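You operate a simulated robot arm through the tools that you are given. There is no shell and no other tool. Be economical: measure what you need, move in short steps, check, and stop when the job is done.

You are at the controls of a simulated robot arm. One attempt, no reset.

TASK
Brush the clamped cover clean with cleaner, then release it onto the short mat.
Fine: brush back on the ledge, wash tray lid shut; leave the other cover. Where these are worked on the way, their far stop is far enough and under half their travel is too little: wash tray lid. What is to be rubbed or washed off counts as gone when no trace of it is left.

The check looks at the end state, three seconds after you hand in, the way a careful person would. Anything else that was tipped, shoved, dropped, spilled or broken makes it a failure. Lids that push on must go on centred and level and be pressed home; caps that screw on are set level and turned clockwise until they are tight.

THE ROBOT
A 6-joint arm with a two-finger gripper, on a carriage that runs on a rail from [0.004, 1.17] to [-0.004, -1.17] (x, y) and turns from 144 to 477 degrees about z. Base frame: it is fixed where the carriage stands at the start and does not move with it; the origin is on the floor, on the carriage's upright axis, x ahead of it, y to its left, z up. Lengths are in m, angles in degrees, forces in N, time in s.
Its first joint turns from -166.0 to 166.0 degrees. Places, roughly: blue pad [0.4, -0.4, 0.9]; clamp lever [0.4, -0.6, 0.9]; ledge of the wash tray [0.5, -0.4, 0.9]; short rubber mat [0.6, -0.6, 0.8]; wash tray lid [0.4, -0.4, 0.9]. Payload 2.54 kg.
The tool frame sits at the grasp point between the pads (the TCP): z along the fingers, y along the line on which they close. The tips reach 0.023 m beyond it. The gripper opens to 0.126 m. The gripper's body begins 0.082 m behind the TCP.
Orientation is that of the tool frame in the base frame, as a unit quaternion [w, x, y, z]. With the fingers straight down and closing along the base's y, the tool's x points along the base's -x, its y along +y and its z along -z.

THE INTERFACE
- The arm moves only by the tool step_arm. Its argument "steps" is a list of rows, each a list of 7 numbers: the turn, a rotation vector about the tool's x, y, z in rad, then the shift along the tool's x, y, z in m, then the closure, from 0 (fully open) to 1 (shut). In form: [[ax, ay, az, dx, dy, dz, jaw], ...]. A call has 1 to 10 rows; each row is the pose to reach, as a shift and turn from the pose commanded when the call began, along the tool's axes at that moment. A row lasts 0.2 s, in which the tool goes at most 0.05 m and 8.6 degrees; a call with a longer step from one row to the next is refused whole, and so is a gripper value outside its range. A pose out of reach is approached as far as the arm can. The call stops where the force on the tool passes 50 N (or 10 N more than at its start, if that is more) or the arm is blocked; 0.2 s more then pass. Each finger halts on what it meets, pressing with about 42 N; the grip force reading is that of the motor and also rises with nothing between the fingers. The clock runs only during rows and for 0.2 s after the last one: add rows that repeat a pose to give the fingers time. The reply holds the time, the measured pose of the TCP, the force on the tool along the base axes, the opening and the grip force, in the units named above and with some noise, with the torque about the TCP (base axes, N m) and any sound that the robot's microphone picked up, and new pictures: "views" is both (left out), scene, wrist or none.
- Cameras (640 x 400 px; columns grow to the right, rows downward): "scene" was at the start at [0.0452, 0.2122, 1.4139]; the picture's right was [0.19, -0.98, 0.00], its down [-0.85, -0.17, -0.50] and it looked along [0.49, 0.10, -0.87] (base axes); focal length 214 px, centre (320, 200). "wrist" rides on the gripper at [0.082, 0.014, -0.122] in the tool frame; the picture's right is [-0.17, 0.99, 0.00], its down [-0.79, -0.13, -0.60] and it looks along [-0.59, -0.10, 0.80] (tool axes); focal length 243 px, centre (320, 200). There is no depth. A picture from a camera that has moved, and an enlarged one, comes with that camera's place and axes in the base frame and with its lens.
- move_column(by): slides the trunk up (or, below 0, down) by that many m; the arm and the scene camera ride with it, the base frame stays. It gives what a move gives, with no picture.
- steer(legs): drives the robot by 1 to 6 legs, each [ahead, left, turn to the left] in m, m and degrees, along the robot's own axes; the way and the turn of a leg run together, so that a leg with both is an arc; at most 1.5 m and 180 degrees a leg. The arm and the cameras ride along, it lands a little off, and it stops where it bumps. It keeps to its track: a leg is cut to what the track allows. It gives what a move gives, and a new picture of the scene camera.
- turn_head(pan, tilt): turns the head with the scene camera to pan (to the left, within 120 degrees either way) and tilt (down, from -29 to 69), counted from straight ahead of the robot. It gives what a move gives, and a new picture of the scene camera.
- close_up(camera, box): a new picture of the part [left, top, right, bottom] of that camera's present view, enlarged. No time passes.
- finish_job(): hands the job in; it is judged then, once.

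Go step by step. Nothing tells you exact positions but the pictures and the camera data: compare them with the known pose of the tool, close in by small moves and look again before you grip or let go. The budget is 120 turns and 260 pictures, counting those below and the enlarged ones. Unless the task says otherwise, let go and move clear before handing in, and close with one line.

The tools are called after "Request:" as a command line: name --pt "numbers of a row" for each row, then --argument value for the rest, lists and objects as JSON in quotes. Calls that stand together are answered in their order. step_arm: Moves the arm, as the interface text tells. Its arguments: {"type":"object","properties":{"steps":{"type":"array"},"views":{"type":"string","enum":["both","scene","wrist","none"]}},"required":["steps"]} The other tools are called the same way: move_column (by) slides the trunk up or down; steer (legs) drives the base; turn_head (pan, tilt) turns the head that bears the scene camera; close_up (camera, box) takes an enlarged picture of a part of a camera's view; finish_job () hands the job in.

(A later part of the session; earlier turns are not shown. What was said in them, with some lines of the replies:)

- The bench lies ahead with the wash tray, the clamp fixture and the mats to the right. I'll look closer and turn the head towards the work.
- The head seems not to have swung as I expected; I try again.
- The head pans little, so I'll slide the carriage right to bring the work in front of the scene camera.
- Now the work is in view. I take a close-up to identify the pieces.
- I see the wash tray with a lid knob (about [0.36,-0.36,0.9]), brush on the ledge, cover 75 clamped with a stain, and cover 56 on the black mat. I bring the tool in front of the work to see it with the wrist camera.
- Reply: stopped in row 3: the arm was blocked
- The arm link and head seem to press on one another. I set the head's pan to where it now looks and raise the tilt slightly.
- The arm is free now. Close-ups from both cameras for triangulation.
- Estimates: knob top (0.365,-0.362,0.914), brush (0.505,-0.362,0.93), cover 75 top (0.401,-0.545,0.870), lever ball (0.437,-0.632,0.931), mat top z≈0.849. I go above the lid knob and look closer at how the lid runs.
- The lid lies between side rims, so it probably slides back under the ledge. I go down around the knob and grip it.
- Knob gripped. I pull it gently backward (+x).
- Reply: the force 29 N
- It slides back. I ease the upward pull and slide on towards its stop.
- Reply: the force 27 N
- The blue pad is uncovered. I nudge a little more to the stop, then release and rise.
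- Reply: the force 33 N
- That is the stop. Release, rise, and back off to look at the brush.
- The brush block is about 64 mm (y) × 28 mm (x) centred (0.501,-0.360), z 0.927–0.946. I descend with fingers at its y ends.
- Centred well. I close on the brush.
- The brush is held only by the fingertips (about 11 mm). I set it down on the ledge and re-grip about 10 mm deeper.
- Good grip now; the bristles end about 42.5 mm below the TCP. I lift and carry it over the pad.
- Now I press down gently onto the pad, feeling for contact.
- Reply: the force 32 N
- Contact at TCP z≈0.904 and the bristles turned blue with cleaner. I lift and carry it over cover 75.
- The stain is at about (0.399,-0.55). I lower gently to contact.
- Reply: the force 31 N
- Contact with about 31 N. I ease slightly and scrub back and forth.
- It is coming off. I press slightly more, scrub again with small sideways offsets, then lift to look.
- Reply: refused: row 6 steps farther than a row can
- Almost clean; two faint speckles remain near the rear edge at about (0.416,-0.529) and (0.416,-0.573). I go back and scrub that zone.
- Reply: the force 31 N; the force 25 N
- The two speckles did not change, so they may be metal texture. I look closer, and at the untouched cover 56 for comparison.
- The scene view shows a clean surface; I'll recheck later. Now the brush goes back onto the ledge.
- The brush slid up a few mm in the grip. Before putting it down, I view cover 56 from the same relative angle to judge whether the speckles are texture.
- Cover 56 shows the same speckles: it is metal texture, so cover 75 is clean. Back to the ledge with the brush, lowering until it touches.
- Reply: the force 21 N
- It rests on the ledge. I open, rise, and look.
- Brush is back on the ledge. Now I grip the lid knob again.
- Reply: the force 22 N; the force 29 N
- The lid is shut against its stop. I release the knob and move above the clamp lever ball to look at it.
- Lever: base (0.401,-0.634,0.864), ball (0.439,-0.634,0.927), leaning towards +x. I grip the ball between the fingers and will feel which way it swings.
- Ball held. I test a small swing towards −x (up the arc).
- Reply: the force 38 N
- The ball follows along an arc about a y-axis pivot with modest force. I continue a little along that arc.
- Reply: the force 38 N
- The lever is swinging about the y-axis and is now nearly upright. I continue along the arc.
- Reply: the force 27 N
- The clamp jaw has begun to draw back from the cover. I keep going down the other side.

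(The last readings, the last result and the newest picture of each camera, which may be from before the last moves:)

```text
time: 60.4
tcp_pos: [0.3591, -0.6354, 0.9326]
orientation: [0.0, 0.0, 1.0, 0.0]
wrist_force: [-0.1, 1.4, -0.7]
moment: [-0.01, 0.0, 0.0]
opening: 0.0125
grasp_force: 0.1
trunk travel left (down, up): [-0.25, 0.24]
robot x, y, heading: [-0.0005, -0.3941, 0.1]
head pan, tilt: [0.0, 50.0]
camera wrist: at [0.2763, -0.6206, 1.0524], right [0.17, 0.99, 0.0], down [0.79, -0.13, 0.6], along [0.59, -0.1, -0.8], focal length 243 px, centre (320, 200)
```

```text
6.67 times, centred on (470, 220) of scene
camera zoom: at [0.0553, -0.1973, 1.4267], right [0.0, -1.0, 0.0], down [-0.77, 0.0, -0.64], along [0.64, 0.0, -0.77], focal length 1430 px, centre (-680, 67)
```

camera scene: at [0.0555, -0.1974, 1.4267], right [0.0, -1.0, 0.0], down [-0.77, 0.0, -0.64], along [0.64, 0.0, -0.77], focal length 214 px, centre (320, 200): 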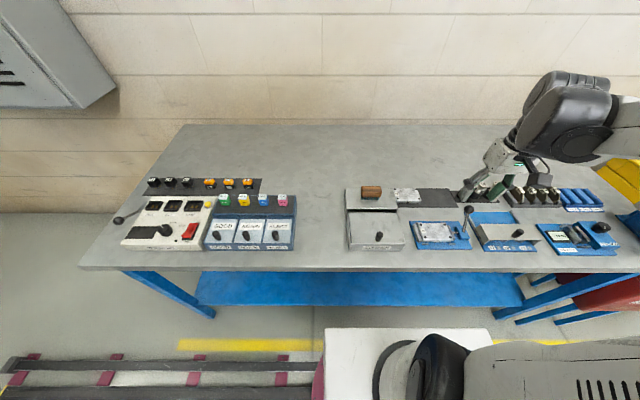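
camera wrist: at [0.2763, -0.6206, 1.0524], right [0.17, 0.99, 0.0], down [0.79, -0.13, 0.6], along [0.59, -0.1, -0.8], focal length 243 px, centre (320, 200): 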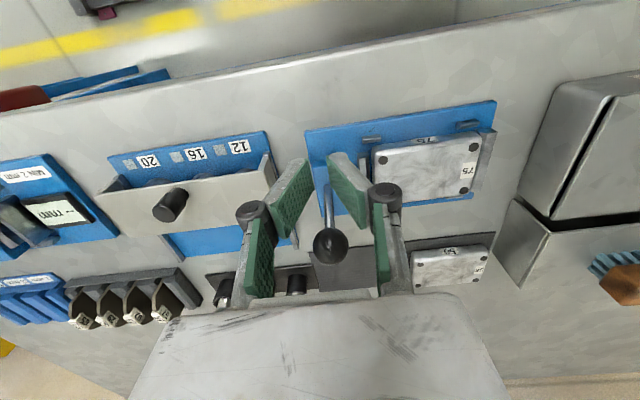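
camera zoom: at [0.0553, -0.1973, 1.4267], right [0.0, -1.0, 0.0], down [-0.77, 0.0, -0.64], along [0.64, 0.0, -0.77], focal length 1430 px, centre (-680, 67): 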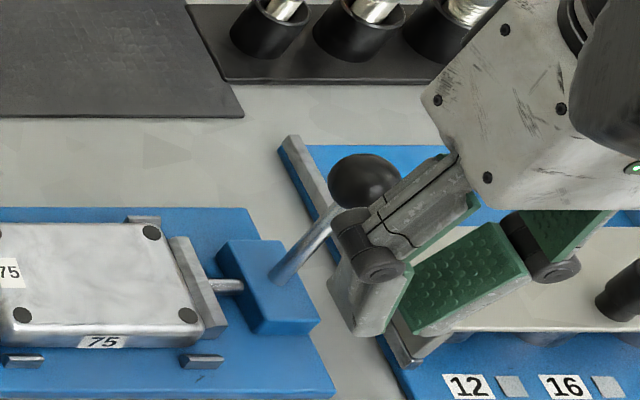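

The fingers slipped off; the lever stands upright at (0.40,-0.633). I'll go round behind it with closed fingers and push it on towards −x.

Request:
step_arm --pt "0 0 0 0 0 -0.045 1.0" --pt "0 0 0 0 0 -0.085 1.0" --pt "0 0 0 -0.04 0.002 -0.085 1.0" --pt "0 0 0 -0.082 0.002 -0.085 1.0" --pt "0 0 0 -0.082 0.002 -0.045 1.0" --pt "0 0 0 -0.082 0.002 -0.006 1.0" --views "wrist"

Request:
close_up --camera "scene" --box '[430, 190, 510, 250]'

```text
time: 61.8
tcp_pos: [0.4402, -0.6335, 0.9362]
orientation: [0.0, 0.0, 1.0, 0.0]
wrist_force: [-0.5, 0.4, -0.4]
moment: [-0.02, -0.01, 0.01]
opening: 0.0
grasp_force: 28.2
trunk travel left (down, up): [-0.25, 0.24]
robot x, y, heading: [-0.003, -0.4008, 0.2]
head pan, tilt: [0.0, 50.0]
camera wrist: at [0.3582, -0.6184, 1.057], right [0.17, 0.99, 0.0], down [0.79, -0.13, 0.6], along [0.59, -0.1, -0.8], focal length 243 px, centre (320, 200)
```

wrist: 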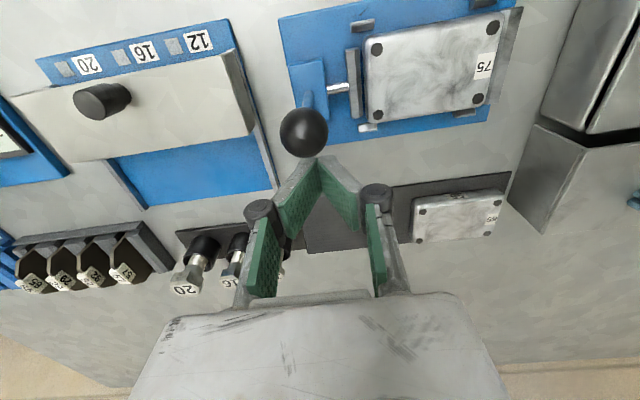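

```text
6.67 times, centred on (470, 220) of scene
camera zoom: at [0.0551, -0.1972, 1.4267], right [0.0, -1.0, 0.0], down [-0.77, 0.0, -0.64], along [0.64, 0.0, -0.77], focal length 1430 px, centre (-680, 67)
```

zoom: 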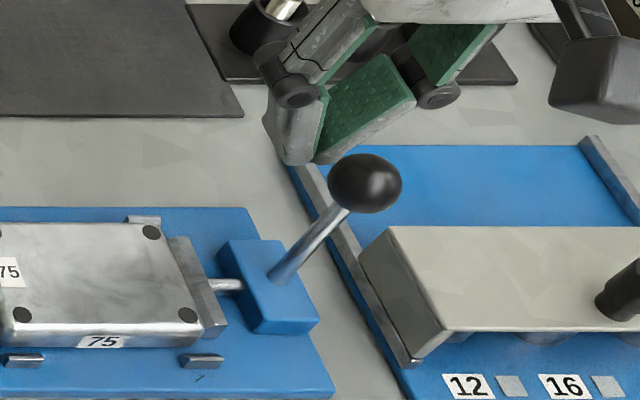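

Request:
step_arm --pt "0 0 0 0.01 -0.001 0 1.0" --pt "0 0 0 0.02 -0.001 0 1.0" --pt "0 0 0 0.03 -0.001 0 1.0" --pt "0 0 0 0.04 -0.001 0.001 1.0" --pt "0 0 0 0.05 -0.001 0.003 1.0" --pt "0 0 0 0.058 -0.001 0.006 1.0" --views "wrist"

Request:
close_up --camera "scene" --box '[410, 190, 506, 262]'

```text
time: 63.4
tcp_pos: [0.39, -0.6337, 0.9306]
orientation: [0.003, -0.002, 1.0, -0.001]
wrist_force: [20.7, -2.0, 2.2]
moment: [0.29, -0.19, 0.08]
opening: 0.0062
grasp_force: 28.2
trunk travel left (down, up): [-0.25, 0.24]
robot x, y, heading: [-0.0028, -0.4016, 0.2]
head pan, tilt: [0.0, 50.0]
stopped in row 6: the force on the tool passed its limit at 52 N (the readings are from after the stop); the commanded pose is now the measured one
camera wrist: at [0.306, -0.6198, 1.0515], right [0.16, 0.99, 0.0], down [0.79, -0.13, 0.6], along [0.6, -0.1, -0.8], focal length 243 px, centre (320, 200)
```

wrist: 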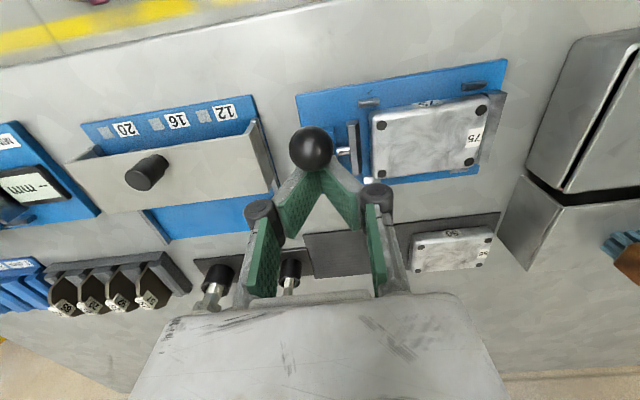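

```text
5.56 times, centred on (458, 226) of scene
camera zoom: at [0.0568, -0.1973, 1.4265], right [0.0, -1.0, 0.0], down [-0.77, 0.0, -0.64], along [0.64, 0.0, -0.77], focal length 1192 px, centre (-447, 56)
```

zoom: 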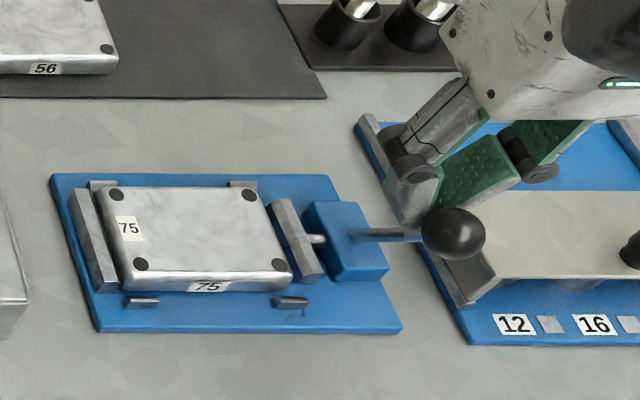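

The lever reached its far stop and the jaw has drawn back from cover 75. I back off, rise, and turn the gripper 90° so it closes along x.

Request:
step_arm --pt "0 0 0 -0.02 0 0 1.0" --pt "0 0 0 -0.03 0 -0.04 1.0" --pt "0 0 0 -0.03 0 -0.085 0.8" --pt "0 0 0.14 -0.03 0.02 -0.12 0.6" --pt "0 0 0.28 -0.03 0.04 -0.12 0.4" --pt "0 0 0.42 -0.03 0.06 -0.12 0.4" --pt "0 0 0.56 -0.02 0.08 -0.12 0.4" --pt "0 0 0.7 -0.01 0.088 -0.12 0.4" --views "none"

Request:
step_arm --pt "0 0 0.145 0 0 0 0.3" --pt "0 0 0.29 0 0 0 0.3" --pt "0 0 0.435 0 0 0 0.3" --pt "0 0 0.58 0 0 0 0.3" --pt "0 0 0.725 0 0 0 0.3" --pt "0 0 0.8708 0 0 0 0.3" --views "both"

```text
time: 65.2
tcp_pos: [0.3944, -0.5449, 1.0507]
orientation: [0.003, 0.343, 0.94, 0.0]
wrist_force: [-1.0, 0.3, 0.8]
moment: [0.02, 0.01, 0.02]
opening: 0.0754
grasp_force: 0.0
trunk travel left (down, up): [-0.25, 0.24]
robot x, y, heading: [0.0008, -0.3994, -0.0]
head pan, tilt: [0.0, 50.0]
```

```text
time: 66.6
tcp_pos: [0.3961, -0.5464, 1.0517]
orientation: [0.003, 0.707, 0.707, 0.002]
wrist_force: [-0.4, -0.3, 0.7]
moment: [-0.03, 0.0, -0.01]
opening: 0.0883
grasp_force: 0.1
trunk travel left (down, up): [-0.25, 0.24]
robot x, y, heading: [-0.0004, -0.3997, 0.1]
head pan, tilt: [0.0, 50.0]
camera scene: at [0.0552, -0.1973, 1.4267], right [0.0, -1.0, 0.0], down [-0.77, 0.0, -0.64], along [0.64, 0.0, -0.77], focal length 214 px, centre (320, 200)
camera wrist: at [0.4084, -0.4631, 1.1725], right [0.99, -0.17, 0.01], down [-0.14, -0.79, 0.6], along [-0.09, -0.59, -0.8], focal length 243 px, centre (320, 200)
```

scene: 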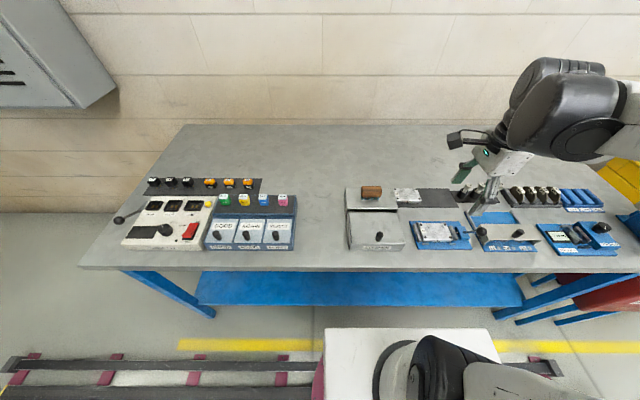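
wrist: 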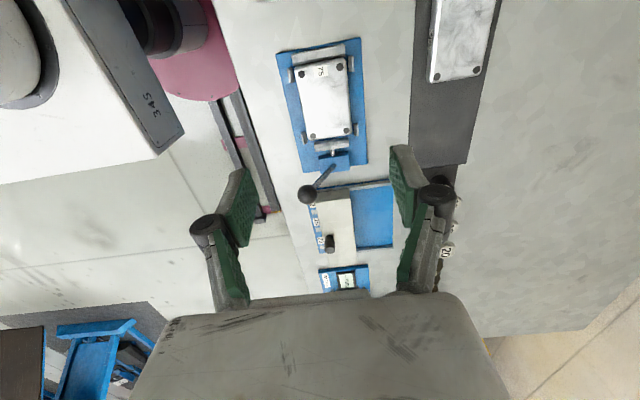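

The gripper now closes along x (tool x = base +y, tool y = base +x). Close-ups of the cover.

Request:
close_up --camera "wrist" --box '[250, 30, 410, 180]'

Request:
close_up --camera "scene" --box '[396, 185, 492, 257]'

```text
2.67 times, centred on (330, 105) of wrist
camera zoom: at [0.4084, -0.4631, 1.1725], right [0.99, -0.17, 0.01], down [-0.14, -0.79, 0.6], along [-0.09, -0.59, -0.8], focal length 647 px, centre (293, 453)
```

zoom: 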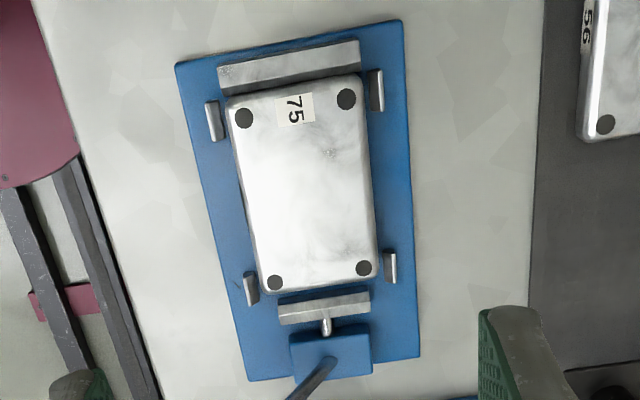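

```text
5.56 times, centred on (444, 221) of scene
camera zoom: at [0.0552, -0.1973, 1.4267], right [0.0, -1.0, 0.0], down [-0.77, 0.0, -0.64], along [0.64, 0.0, -0.77], focal length 1192 px, centre (-369, 83)
```

zoom: 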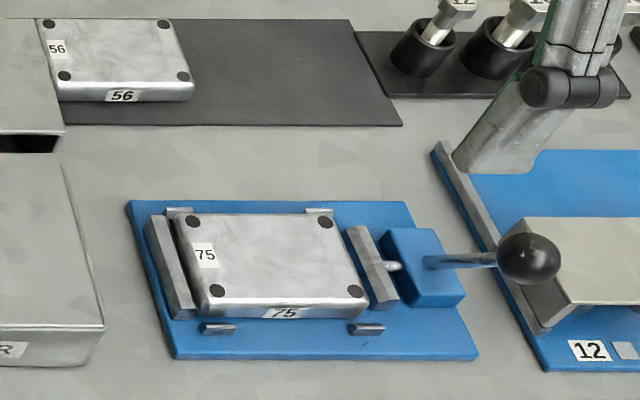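

Cover centre ≈ (0.402,-0.546). I lower around it, first stopping with the tips just above/at its top.

Request:
step_arm --pt "0 0 0 0 0.003 0.04 0.3" --pt "0 0 0 0 0.006 0.08 0.3" --pt "0 0 0 0 0.006 0.12 0.3" --pt "0 0 0 0 0.006 0.15 0.3" --views "wrist"

Request:
close_up --camera "scene" --box '[400, 195, 480, 255]'

```text
time: 67.6
tcp_pos: [0.4025, -0.5455, 0.9012]
orientation: [0.003, 0.707, 0.708, 0.003]
wrist_force: [-0.2, -0.1, 0.3]
moment: [0.0, -0.01, -0.01]
opening: 0.0883
grasp_force: 0.1
trunk travel left (down, up): [-0.25, 0.24]
robot x, y, heading: [0.0005, -0.4005, 0.2]
head pan, tilt: [0.0, 50.0]
camera wrist: at [0.4151, -0.4627, 1.0224], right [0.99, -0.16, 0.01], down [-0.14, -0.79, 0.6], along [-0.09, -0.59, -0.8], focal length 243 px, centre (320, 200)
```

wrist: 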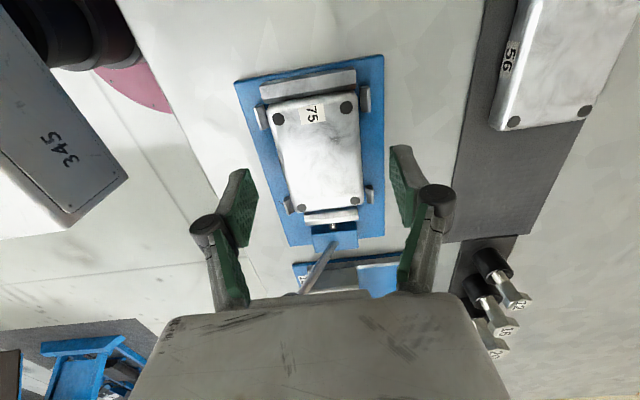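

```text
6.67 times, centred on (440, 225) of scene
camera zoom: at [0.055, -0.1973, 1.4267], right [0.0, -1.0, 0.0], down [-0.77, 0.0, -0.64], along [0.64, 0.0, -0.77], focal length 1430 px, centre (-480, 33)
```

zoom: 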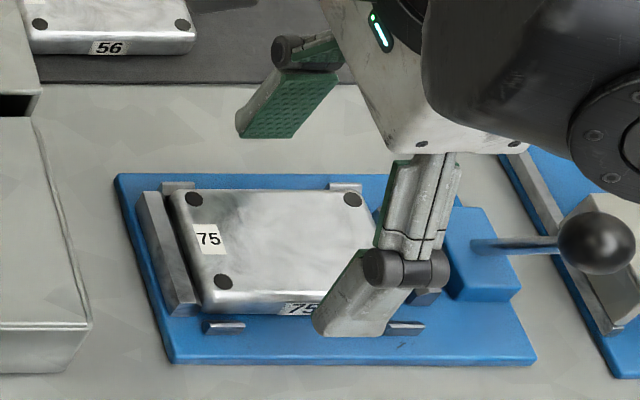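

Request:
step_arm --pt "0 0 0 0 0 0.006 0.3" --pt "0 0 0 0 0 0.012 0.3" --pt "0 0 0 0 0 0.016 0.3" --views "wrist"

Request:
close_up --camera "scene" --box '[400, 195, 480, 255]'

```text
time: 68.4
tcp_pos: [0.4024, -0.5453, 0.8856]
orientation: [0.002, 0.707, 0.707, 0.002]
wrist_force: [0.1, 0.6, -0.4]
moment: [-0.02, -0.03, -0.01]
opening: 0.0882
grasp_force: 0.1
trunk travel left (down, up): [-0.25, 0.24]
robot x, y, heading: [-0.0014, -0.3959, 0.2]
head pan, tilt: [0.0, 50.0]
camera wrist: at [0.4154, -0.4635, 1.0067], right [0.99, -0.16, 0.01], down [-0.13, -0.79, 0.6], along [-0.09, -0.59, -0.8], focal length 243 px, centre (320, 200)
```

wrist: 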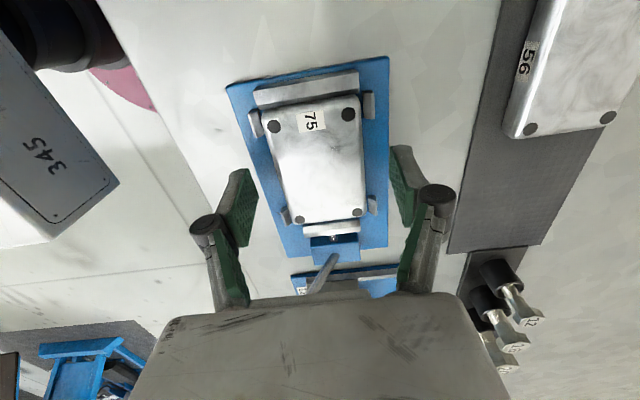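

```text
6.67 times, centred on (440, 225) of scene
camera zoom: at [0.0552, -0.1973, 1.4267], right [0.0, -1.0, 0.0], down [-0.77, 0.0, -0.64], along [0.64, 0.0, -0.77], focal length 1430 px, centre (-480, 33)
```

zoom: 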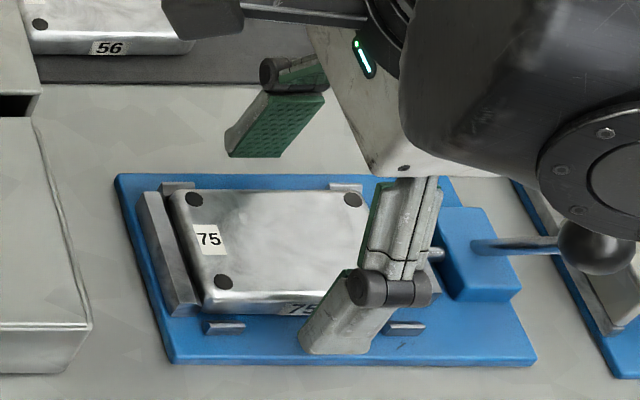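

I narrow the fingers to about 72 mm and then feel my way down beside the cover.

Request:
step_arm --pt "0 0 0 0 0 -0.004 0.43" --pt "0 0 0 0 0 -0.002 0.43" --pt "0 0 0 0 0 0.002 0.43" --pt "0 0 0 0 0 0.004 0.43" --views "wrist"

Request:
close_up --camera "scene" --box '[400, 195, 480, 255]'

```text
time: 69.4
tcp_pos: [0.4024, -0.5468, 0.8801]
orientation: [0.002, 0.706, 0.708, 0.002]
wrist_force: [-1.0, 0.5, -0.3]
moment: [0.0, 0.02, -0.04]
opening: 0.0716
grasp_force: 0.0
trunk travel left (down, up): [-0.25, 0.24]
robot x, y, heading: [0.0003, -0.3945, 0.0]
head pan, tilt: [0.0, 50.0]
camera wrist: at [0.4152, -0.4635, 1.0025], right [0.99, -0.16, 0.01], down [-0.13, -0.79, 0.6], along [-0.09, -0.59, -0.8], focal length 243 px, centre (320, 200)
```

wrist: 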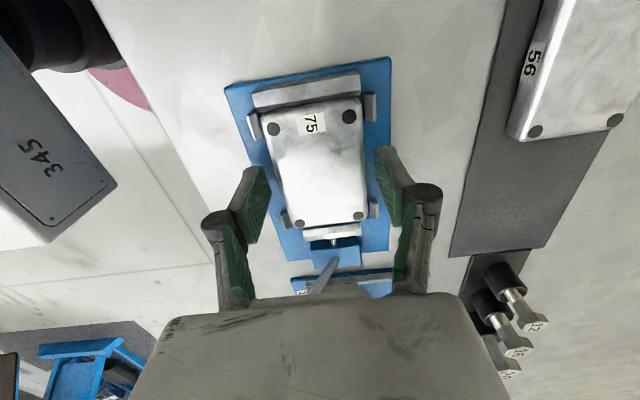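

```text
6.67 times, centred on (440, 225) of scene
camera zoom: at [0.0552, -0.1973, 1.4267], right [0.0, -1.0, 0.0], down [-0.77, 0.0, -0.64], along [0.64, 0.0, -0.77], focal length 1430 px, centre (-480, 33)
```

zoom: 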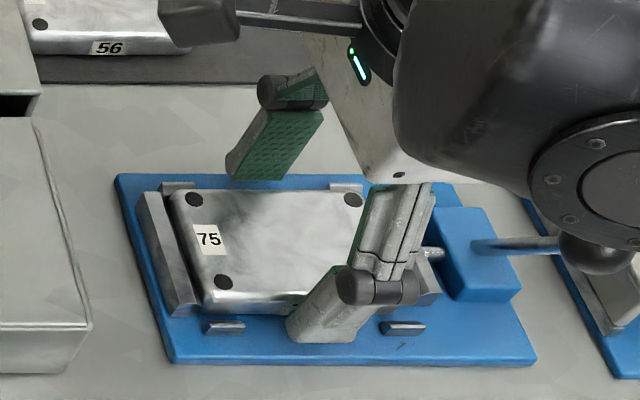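

Request:
step_arm --pt "0 0 0 0 0 0.0015 0.43" --pt "0 0 0 0 0 0.003 0.43" --pt "0 0 0 0 0 0.004 0.43" --views "none"

```text
time: 70.2
tcp_pos: [0.4024, -0.5469, 0.8768]
orientation: [0.003, 0.707, 0.708, 0.002]
wrist_force: [-0.5, -0.3, -0.4]
moment: [0.01, -0.01, -0.01]
opening: 0.0715
grasp_force: 0.0
trunk travel left (down, up): [-0.25, 0.24]
robot x, y, heading: [-0.0006, -0.3998, -0.0]
head pan, tilt: [0.0, 50.0]
```

Tips are now well beside the cover. I close on it.

Request:
step_arm --pt "0 0 0 0 0 0 0.5" --pt "0 0 0 0 0 0 0.6" --pt "0 0 0 0 0 0 0.7" --pt "0 0 0 0 0 0 0.7" --views "wrist"

Request:
close_up --camera "scene" --box '[400, 195, 480, 255]'

```text
time: 71.2
tcp_pos: [0.4025, -0.5459, 0.8763]
orientation: [0.002, 0.707, 0.707, 0.002]
wrist_force: [0.4, -0.2, 1.1]
moment: [-0.05, 0.03, -0.05]
opening: 0.0592
grasp_force: 41.5
trunk travel left (down, up): [-0.25, 0.24]
robot x, y, heading: [0.0018, -0.3988, -0.0]
head pan, tilt: [0.0, 50.0]
camera wrist: at [0.4154, -0.4634, 0.9988], right [0.99, -0.16, 0.01], down [-0.13, -0.79, 0.6], along [-0.09, -0.59, -0.8], focal length 243 px, centre (320, 200)
```

wrist: 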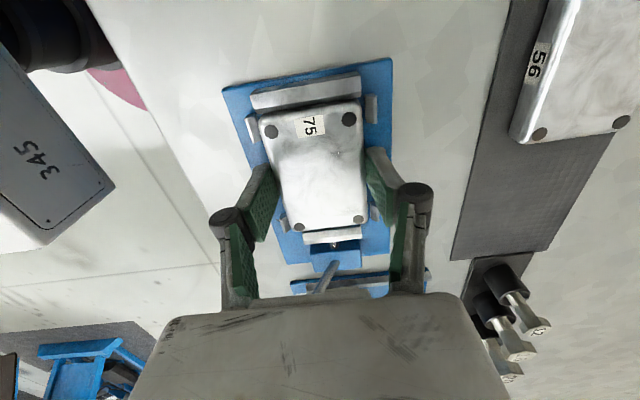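

```text
6.67 times, centred on (440, 225) of scene
camera zoom: at [0.0551, -0.1973, 1.4267], right [0.0, -1.0, 0.0], down [-0.77, 0.0, -0.64], along [0.64, 0.0, -0.77], focal length 1430 px, centre (-480, 33)
```

zoom: 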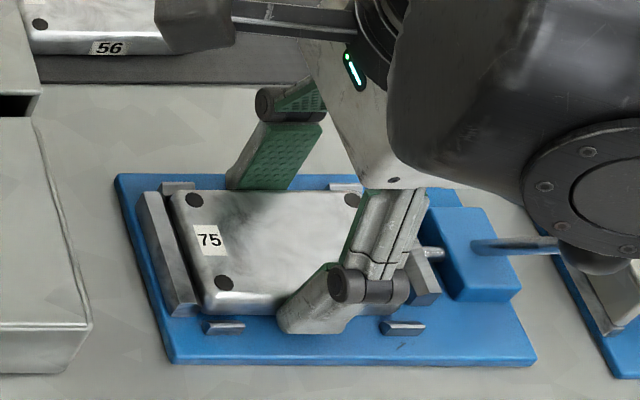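

Gripped at 59 mm. I lift straight up.

Request:
step_arm --pt "0 0 0 0 0 -0.005 0.7" --pt "0 0 0 0 0 -0.015 0.7" --pt "0 0 0 0 0 -0.035 0.7" --pt "0 0 0 0 0 -0.07 0.7" --views "wrist"

Request:
close_up --camera "scene" --box '[390, 170, 486, 242]'

```text
time: 72.2
tcp_pos: [0.4027, -0.5473, 0.9476]
orientation: [0.002, 0.707, 0.708, 0.002]
wrist_force: [0.5, 0.4, -1.7]
moment: [0.02, 0.02, 0.0]
opening: 0.0594
grasp_force: 42.0
trunk travel left (down, up): [-0.25, 0.24]
robot x, y, heading: [-0.0049, -0.3968, 0.2]
head pan, tilt: [0.0, 50.0]
camera wrist: at [0.4159, -0.4631, 1.0688], right [0.99, -0.16, 0.01], down [-0.13, -0.79, 0.6], along [-0.09, -0.59, -0.8], focal length 243 px, centre (320, 200)
```

wrist: 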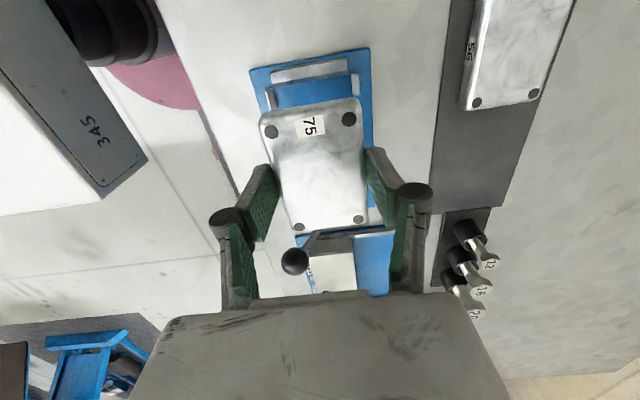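

```text
5.56 times, centred on (438, 206) of scene
camera zoom: at [0.0557, -0.1974, 1.4267], right [0.0, -1.0, 0.0], down [-0.77, 0.0, -0.64], along [0.64, 0.0, -0.77], focal length 1192 px, centre (-336, 167)
```

zoom: 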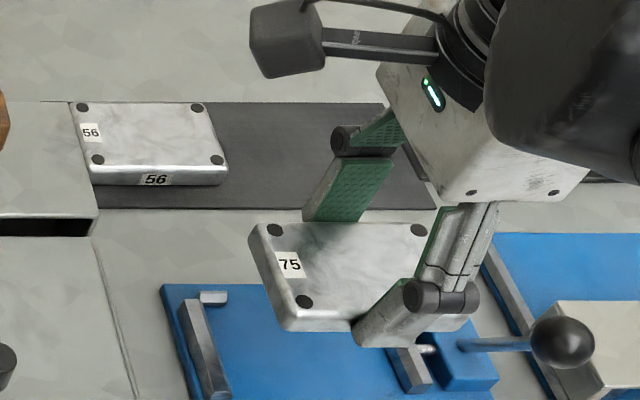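

The cover is up. I carry it over the free half of the mat, target about (0.555,-0.611).

Request:
step_arm --pt "0 0 0 -0.016 0.038 0 0.7" --pt "0 0 0 -0.032 0.076 0 0.7" --pt "0 0 0 -0.048 0.114 0 0.7" --pt "0 0 0 -0.064 0.1525 0 0.7" --pt "0 0 0 -0.064 0.1525 0 0.7" --views "wrist"

Request:
close_up --camera "scene" --box '[390, 160, 486, 232]'

Request:
close_up --camera "wrist" --box '[220, 40, 460, 240]'

```text
time: 73.4
tcp_pos: [0.5561, -0.6098, 0.9472]
orientation: [0.002, 0.707, 0.708, 0.002]
wrist_force: [0.3, -0.2, -2.3]
moment: [0.01, 0.04, -0.02]
opening: 0.0594
grasp_force: 42.2
trunk travel left (down, up): [-0.25, 0.24]
robot x, y, heading: [-0.002, -0.3981, 0.4]
head pan, tilt: [0.0, 50.0]
camera wrist: at [0.5687, -0.5275, 1.0689], right [0.99, -0.16, 0.01], down [-0.13, -0.79, 0.6], along [-0.09, -0.59, -0.8], focal length 243 px, centre (320, 200)
```

wrist: 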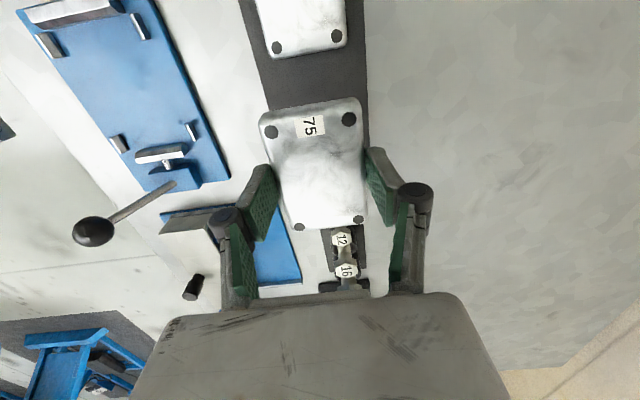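

```text
5.56 times, centred on (438, 196) of scene
camera zoom: at [0.056, -0.1975, 1.4267], right [0.0, -1.0, 0.0], down [-0.77, 0.0, -0.64], along [0.64, 0.0, -0.77], focal length 1192 px, centre (-336, 222)
```

zoom: 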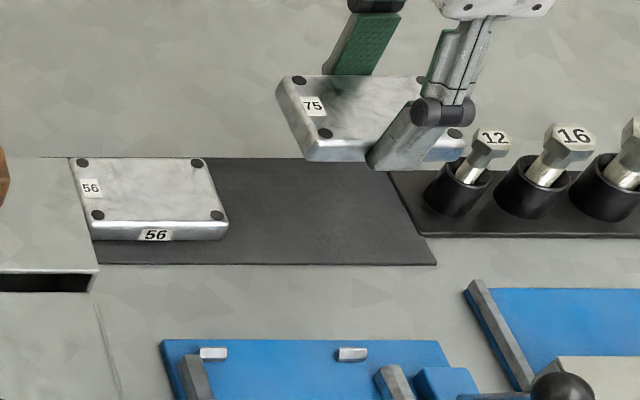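

```text
2.00 times, centred on (340, 140) of wrist
camera zoom: at [0.5687, -0.5275, 1.0689], right [0.99, -0.16, 0.01], down [-0.13, -0.79, 0.6], along [-0.09, -0.59, -0.8], focal length 485 px, centre (280, 320)
```

zoom: 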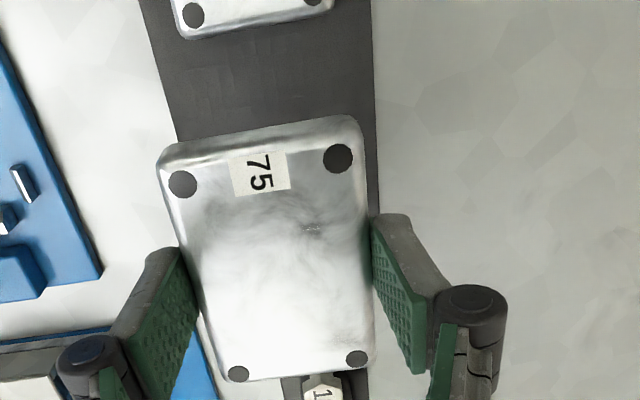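

The cover hangs centred over the free part of the mat, its underside about 27 mm below the TCP. I lower it.

Request:
step_arm --pt "0 0 0 -0.001 -0.001 0.03 0.7" --pt "0 0 0 -0.001 -0.001 0.055 0.7" --pt "0 0 0 -0.001 -0.001 0.062 0.7" --pt "0 0 0 -0.001 -0.001 0.066 0.7" --views "none"

Request:
close_up --camera "scene" --box '[390, 160, 486, 232]'

```text
time: 74.4
tcp_pos: [0.5538, -0.6119, 0.882]
orientation: [0.002, 0.707, 0.708, 0.002]
wrist_force: [-0.2, -0.2, -1.4]
moment: [-0.03, -0.01, -0.02]
opening: 0.0591
grasp_force: 42.4
trunk travel left (down, up): [-0.25, 0.24]
robot x, y, heading: [-0.0023, -0.3956, 0.2]
head pan, tilt: [0.0, 50.0]
```

```text
5.56 times, centred on (438, 196) of scene
camera zoom: at [0.0552, -0.1973, 1.4267], right [0.0, -1.0, 0.0], down [-0.77, 0.0, -0.64], along [0.64, 0.0, -0.77], focal length 1192 px, centre (-336, 222)
```

zoom: 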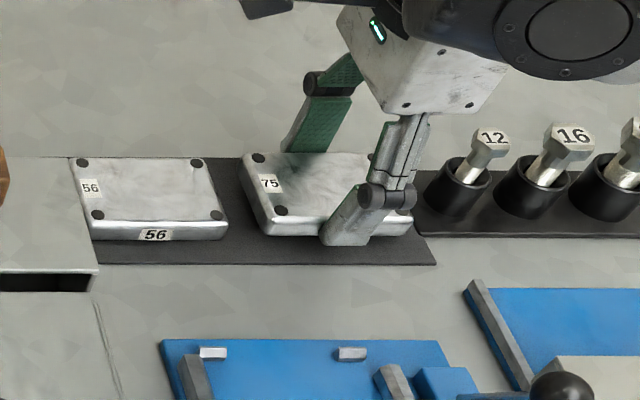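

Slight shift of 3 mm to the left for a better margin on the mat, then down to contact.

Request:
step_arm --pt "0 0 0 0.003 0 0 0.7" --pt "0 0 0 0.003 0 0.002 0.7" --pt "0 0 0 0.003 0 0.004 0.7" --pt "0 0 0 0.003 0 0.005 0.7" --views "none"

```text
time: 75.4
tcp_pos: [0.5539, -0.6078, 0.8778]
orientation: [0.002, 0.706, 0.708, 0.002]
wrist_force: [-0.9, -0.1, -1.7]
moment: [0.02, -0.01, 0.01]
opening: 0.0592
grasp_force: 41.7
trunk travel left (down, up): [-0.25, 0.24]
robot x, y, heading: [-0.0043, -0.3953, 0.0]
head pan, tilt: [0.0, 50.0]
```

Request:
step_arm --pt "0 0 0 0 0 0.001 0.7" --pt "0 0 0 0 0 0.002 0.7" --pt "0 0 0 0 0 0.003 0.7" --views "none"

```text
time: 76.2
tcp_pos: [0.5543, -0.6077, 0.8742]
orientation: [0.001, 0.706, 0.708, 0.002]
wrist_force: [-0.6, 0.7, -1.7]
moment: [-0.03, 0.02, -0.02]
opening: 0.059
grasp_force: 42.0
trunk travel left (down, up): [-0.25, 0.24]
robot x, y, heading: [-0.0013, -0.3979, -0.0]
head pan, tilt: [0.0, 50.0]
```

Request:
step_arm --pt "0 0 0 0 0 0.001 0.7" --pt "0 0 0 0 0 0.002 0.7" --pt "0 0 0 0 0 0.0025 0.7" --views "none"

Request:
close_up --camera "scene" --box '[390, 160, 486, 232]'

```text
time: 77.0
tcp_pos: [0.5545, -0.6092, 0.8723]
orientation: [0.002, 0.706, 0.708, 0.003]
wrist_force: [3.5, -0.1, 14.0]
moment: [0.09, 0.16, -0.04]
opening: 0.0594
grasp_force: 42.2
trunk travel left (down, up): [-0.25, 0.24]
robot x, y, heading: [0.0025, -0.3955, 0.1]
head pan, tilt: [0.0, 50.0]
```

```text
5.56 times, centred on (438, 196) of scene
camera zoom: at [0.0547, -0.1971, 1.4269], right [0.0, -1.0, 0.0], down [-0.77, 0.0, -0.64], along [0.64, 0.0, -0.77], focal length 1192 px, centre (-336, 222)
```

zoom: 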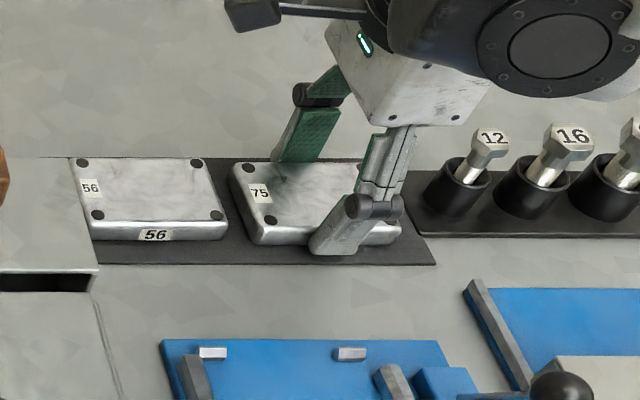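

Contact made; the cover lies within the mat. I open and rise.

Request:
step_arm --pt "0 0 0 0 0 -0.0005 0.6" --pt "0 0 0 0 0 -0.0005 0.45" --pt "0 0 0 0 0 -0.0005 0.4" --pt "0 0 0 0 0 -0.03 0.4" --pt "0 0 0 0 0 -0.07 0.4" --pt "0 0 0 0 0 -0.12 0.4" --pt "0 0 0 0.03 -0.03 -0.15 0.4" --pt "0 0 0 0.05 -0.065 -0.17 0.4" --views "both"

Request:
close_up --camera "scene" --box '[335, 160, 495, 260]'

```text
refused: row 7 steps farther than a row can; nothing moved
```

```text
4.00 times, centred on (415, 210) of scene
camera zoom: at [0.0547, -0.1971, 1.4269], right [0.0, -1.0, 0.0], down [-0.77, 0.0, -0.64], along [0.64, 0.0, -0.77], focal length 858 px, centre (-60, 160)
```

zoom: 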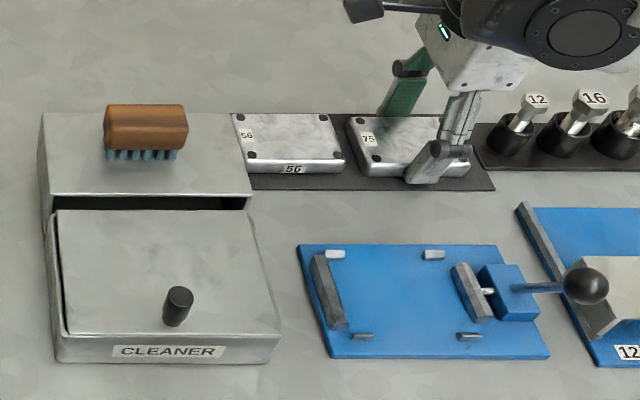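

Request:
step_arm --pt "0 0 0 0 0 -0.0005 0.6" --pt "0 0 0 0 0 -0.0005 0.45" --pt "0 0 0 0 0 -0.0005 0.4" --pt "0 0 0 0 0 -0.03 0.4" --pt "0 0 0 0 0 -0.07 0.4" --pt "0 0 0 0 0 -0.11 0.4" --pt "0 0 0 0.02 -0.02 -0.14 0.4" --pt "0 0 0 0.04 -0.05 -0.17 0.4" --views "both"

Request:
close_up --camera "scene" --box '[335, 160, 495, 260]'

Request:
close_up --camera "wrist" --box '[240, 0, 480, 200]'

```text
time: 78.8
tcp_pos: [0.5038, -0.5692, 1.0405]
orientation: [0.002, 0.707, 0.708, 0.002]
wrist_force: [-0.2, 0.0, -0.2]
moment: [0.03, 0.07, -0.06]
opening: 0.0754
grasp_force: 0.0
trunk travel left (down, up): [-0.25, 0.24]
robot x, y, heading: [-0.0064, -0.3943, -0.0]
head pan, tilt: [0.0, 50.0]
camera scene: at [0.0561, -0.1974, 1.4267], right [0.0, -1.0, 0.0], down [-0.77, 0.0, -0.64], along [0.64, 0.0, -0.77], focal length 214 px, centre (320, 200)
camera wrist: at [0.5167, -0.4858, 1.1619], right [0.99, -0.16, 0.01], down [-0.13, -0.79, 0.6], along [-0.09, -0.59, -0.8], focal length 243 px, centre (320, 200)
```

scene: 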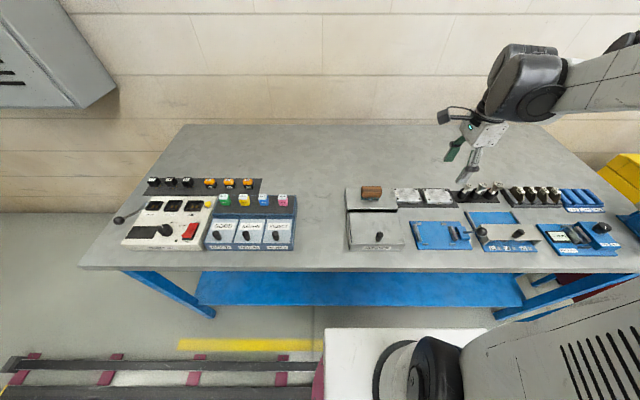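
wrist: 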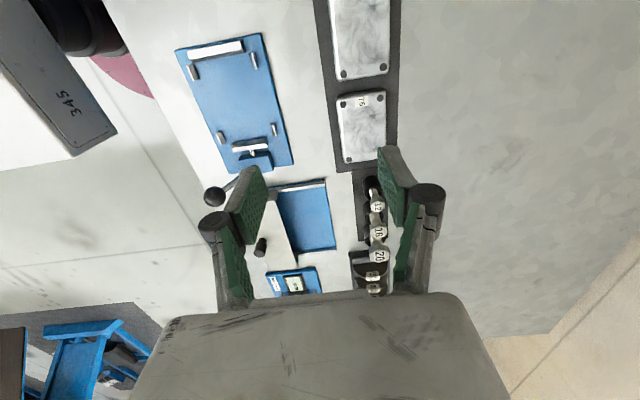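

```text
4.00 times, centred on (415, 210) of scene
camera zoom: at [0.0561, -0.1974, 1.4267], right [0.0, -1.0, 0.0], down [-0.77, 0.0, -0.64], along [0.64, 0.0, -0.77], focal length 858 px, centre (-60, 160)
```

zoom: 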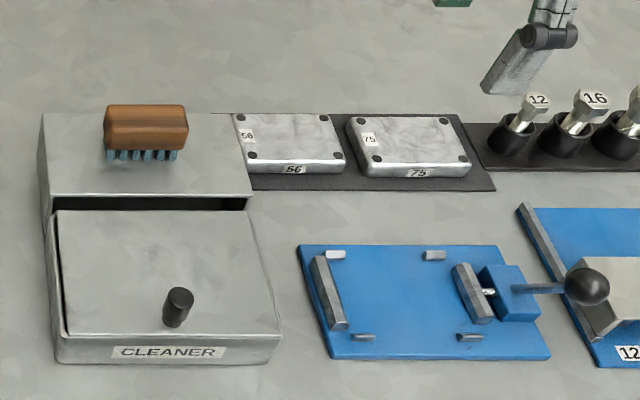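

```text
2.00 times, centred on (360, 100) of wrist
camera zoom: at [0.5167, -0.4858, 1.1619], right [0.99, -0.16, 0.01], down [-0.13, -0.79, 0.6], along [-0.09, -0.59, -0.8], focal length 485 px, centre (240, 400)
```

zoom: 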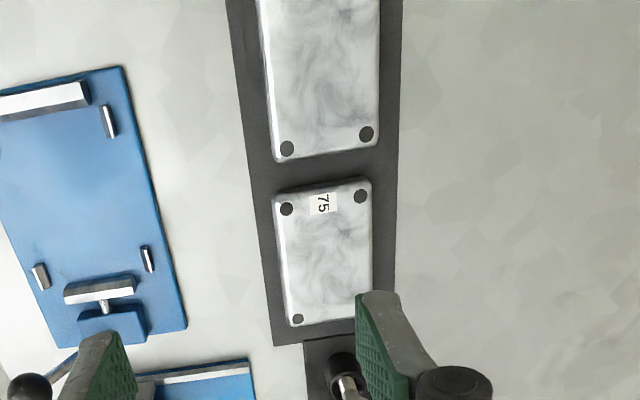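

Everything is in place: cover 75 flat on the mat, brush on the ledge, lid shut, arm clear. One last look at the cover surface.

Request:
close_up --camera "scene" --box '[418, 183, 458, 208]'

Request:
close_up --camera "wrist" --box '[320, 80, 400, 170]'

```text
16.00 times, centred on (438, 196) of scene
camera zoom: at [0.0561, -0.1974, 1.4267], right [0.0, -1.0, 0.0], down [-0.77, 0.0, -0.64], along [0.64, 0.0, -0.77], focal length 3432 px, centre (-1568, 272)
```

zoom: 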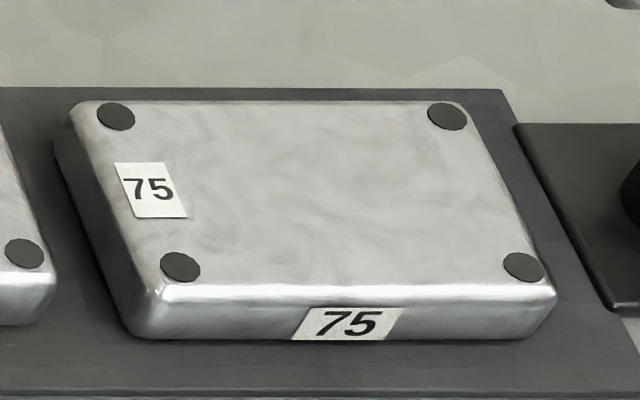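

```text
4.44 times, centred on (360, 125) of wrist
camera zoom: at [0.5167, -0.4858, 1.1619], right [0.99, -0.16, 0.01], down [-0.13, -0.79, 0.6], along [-0.09, -0.59, -0.8], focal length 1078 px, centre (142, 533)
```

zoom: 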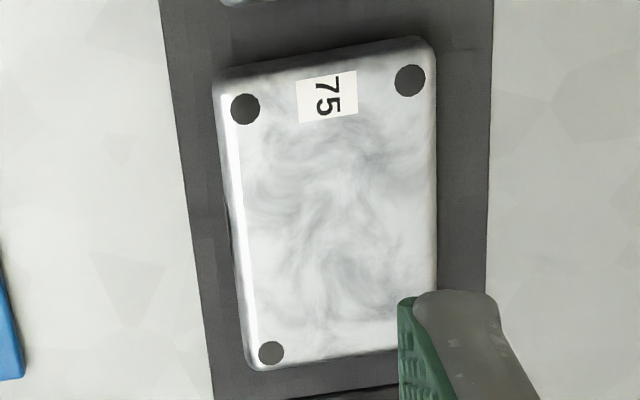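

The cover is clean and rests on the mat, so I hand the job in.

Request:
finish_job

```text
The job is handed in.
```

Cover 75 is brushed clean with cleaner, released from the clamp and lying on the short mat. The brush is back on the ledge, the wash tray lid is shut, and cover 56 was left alone.
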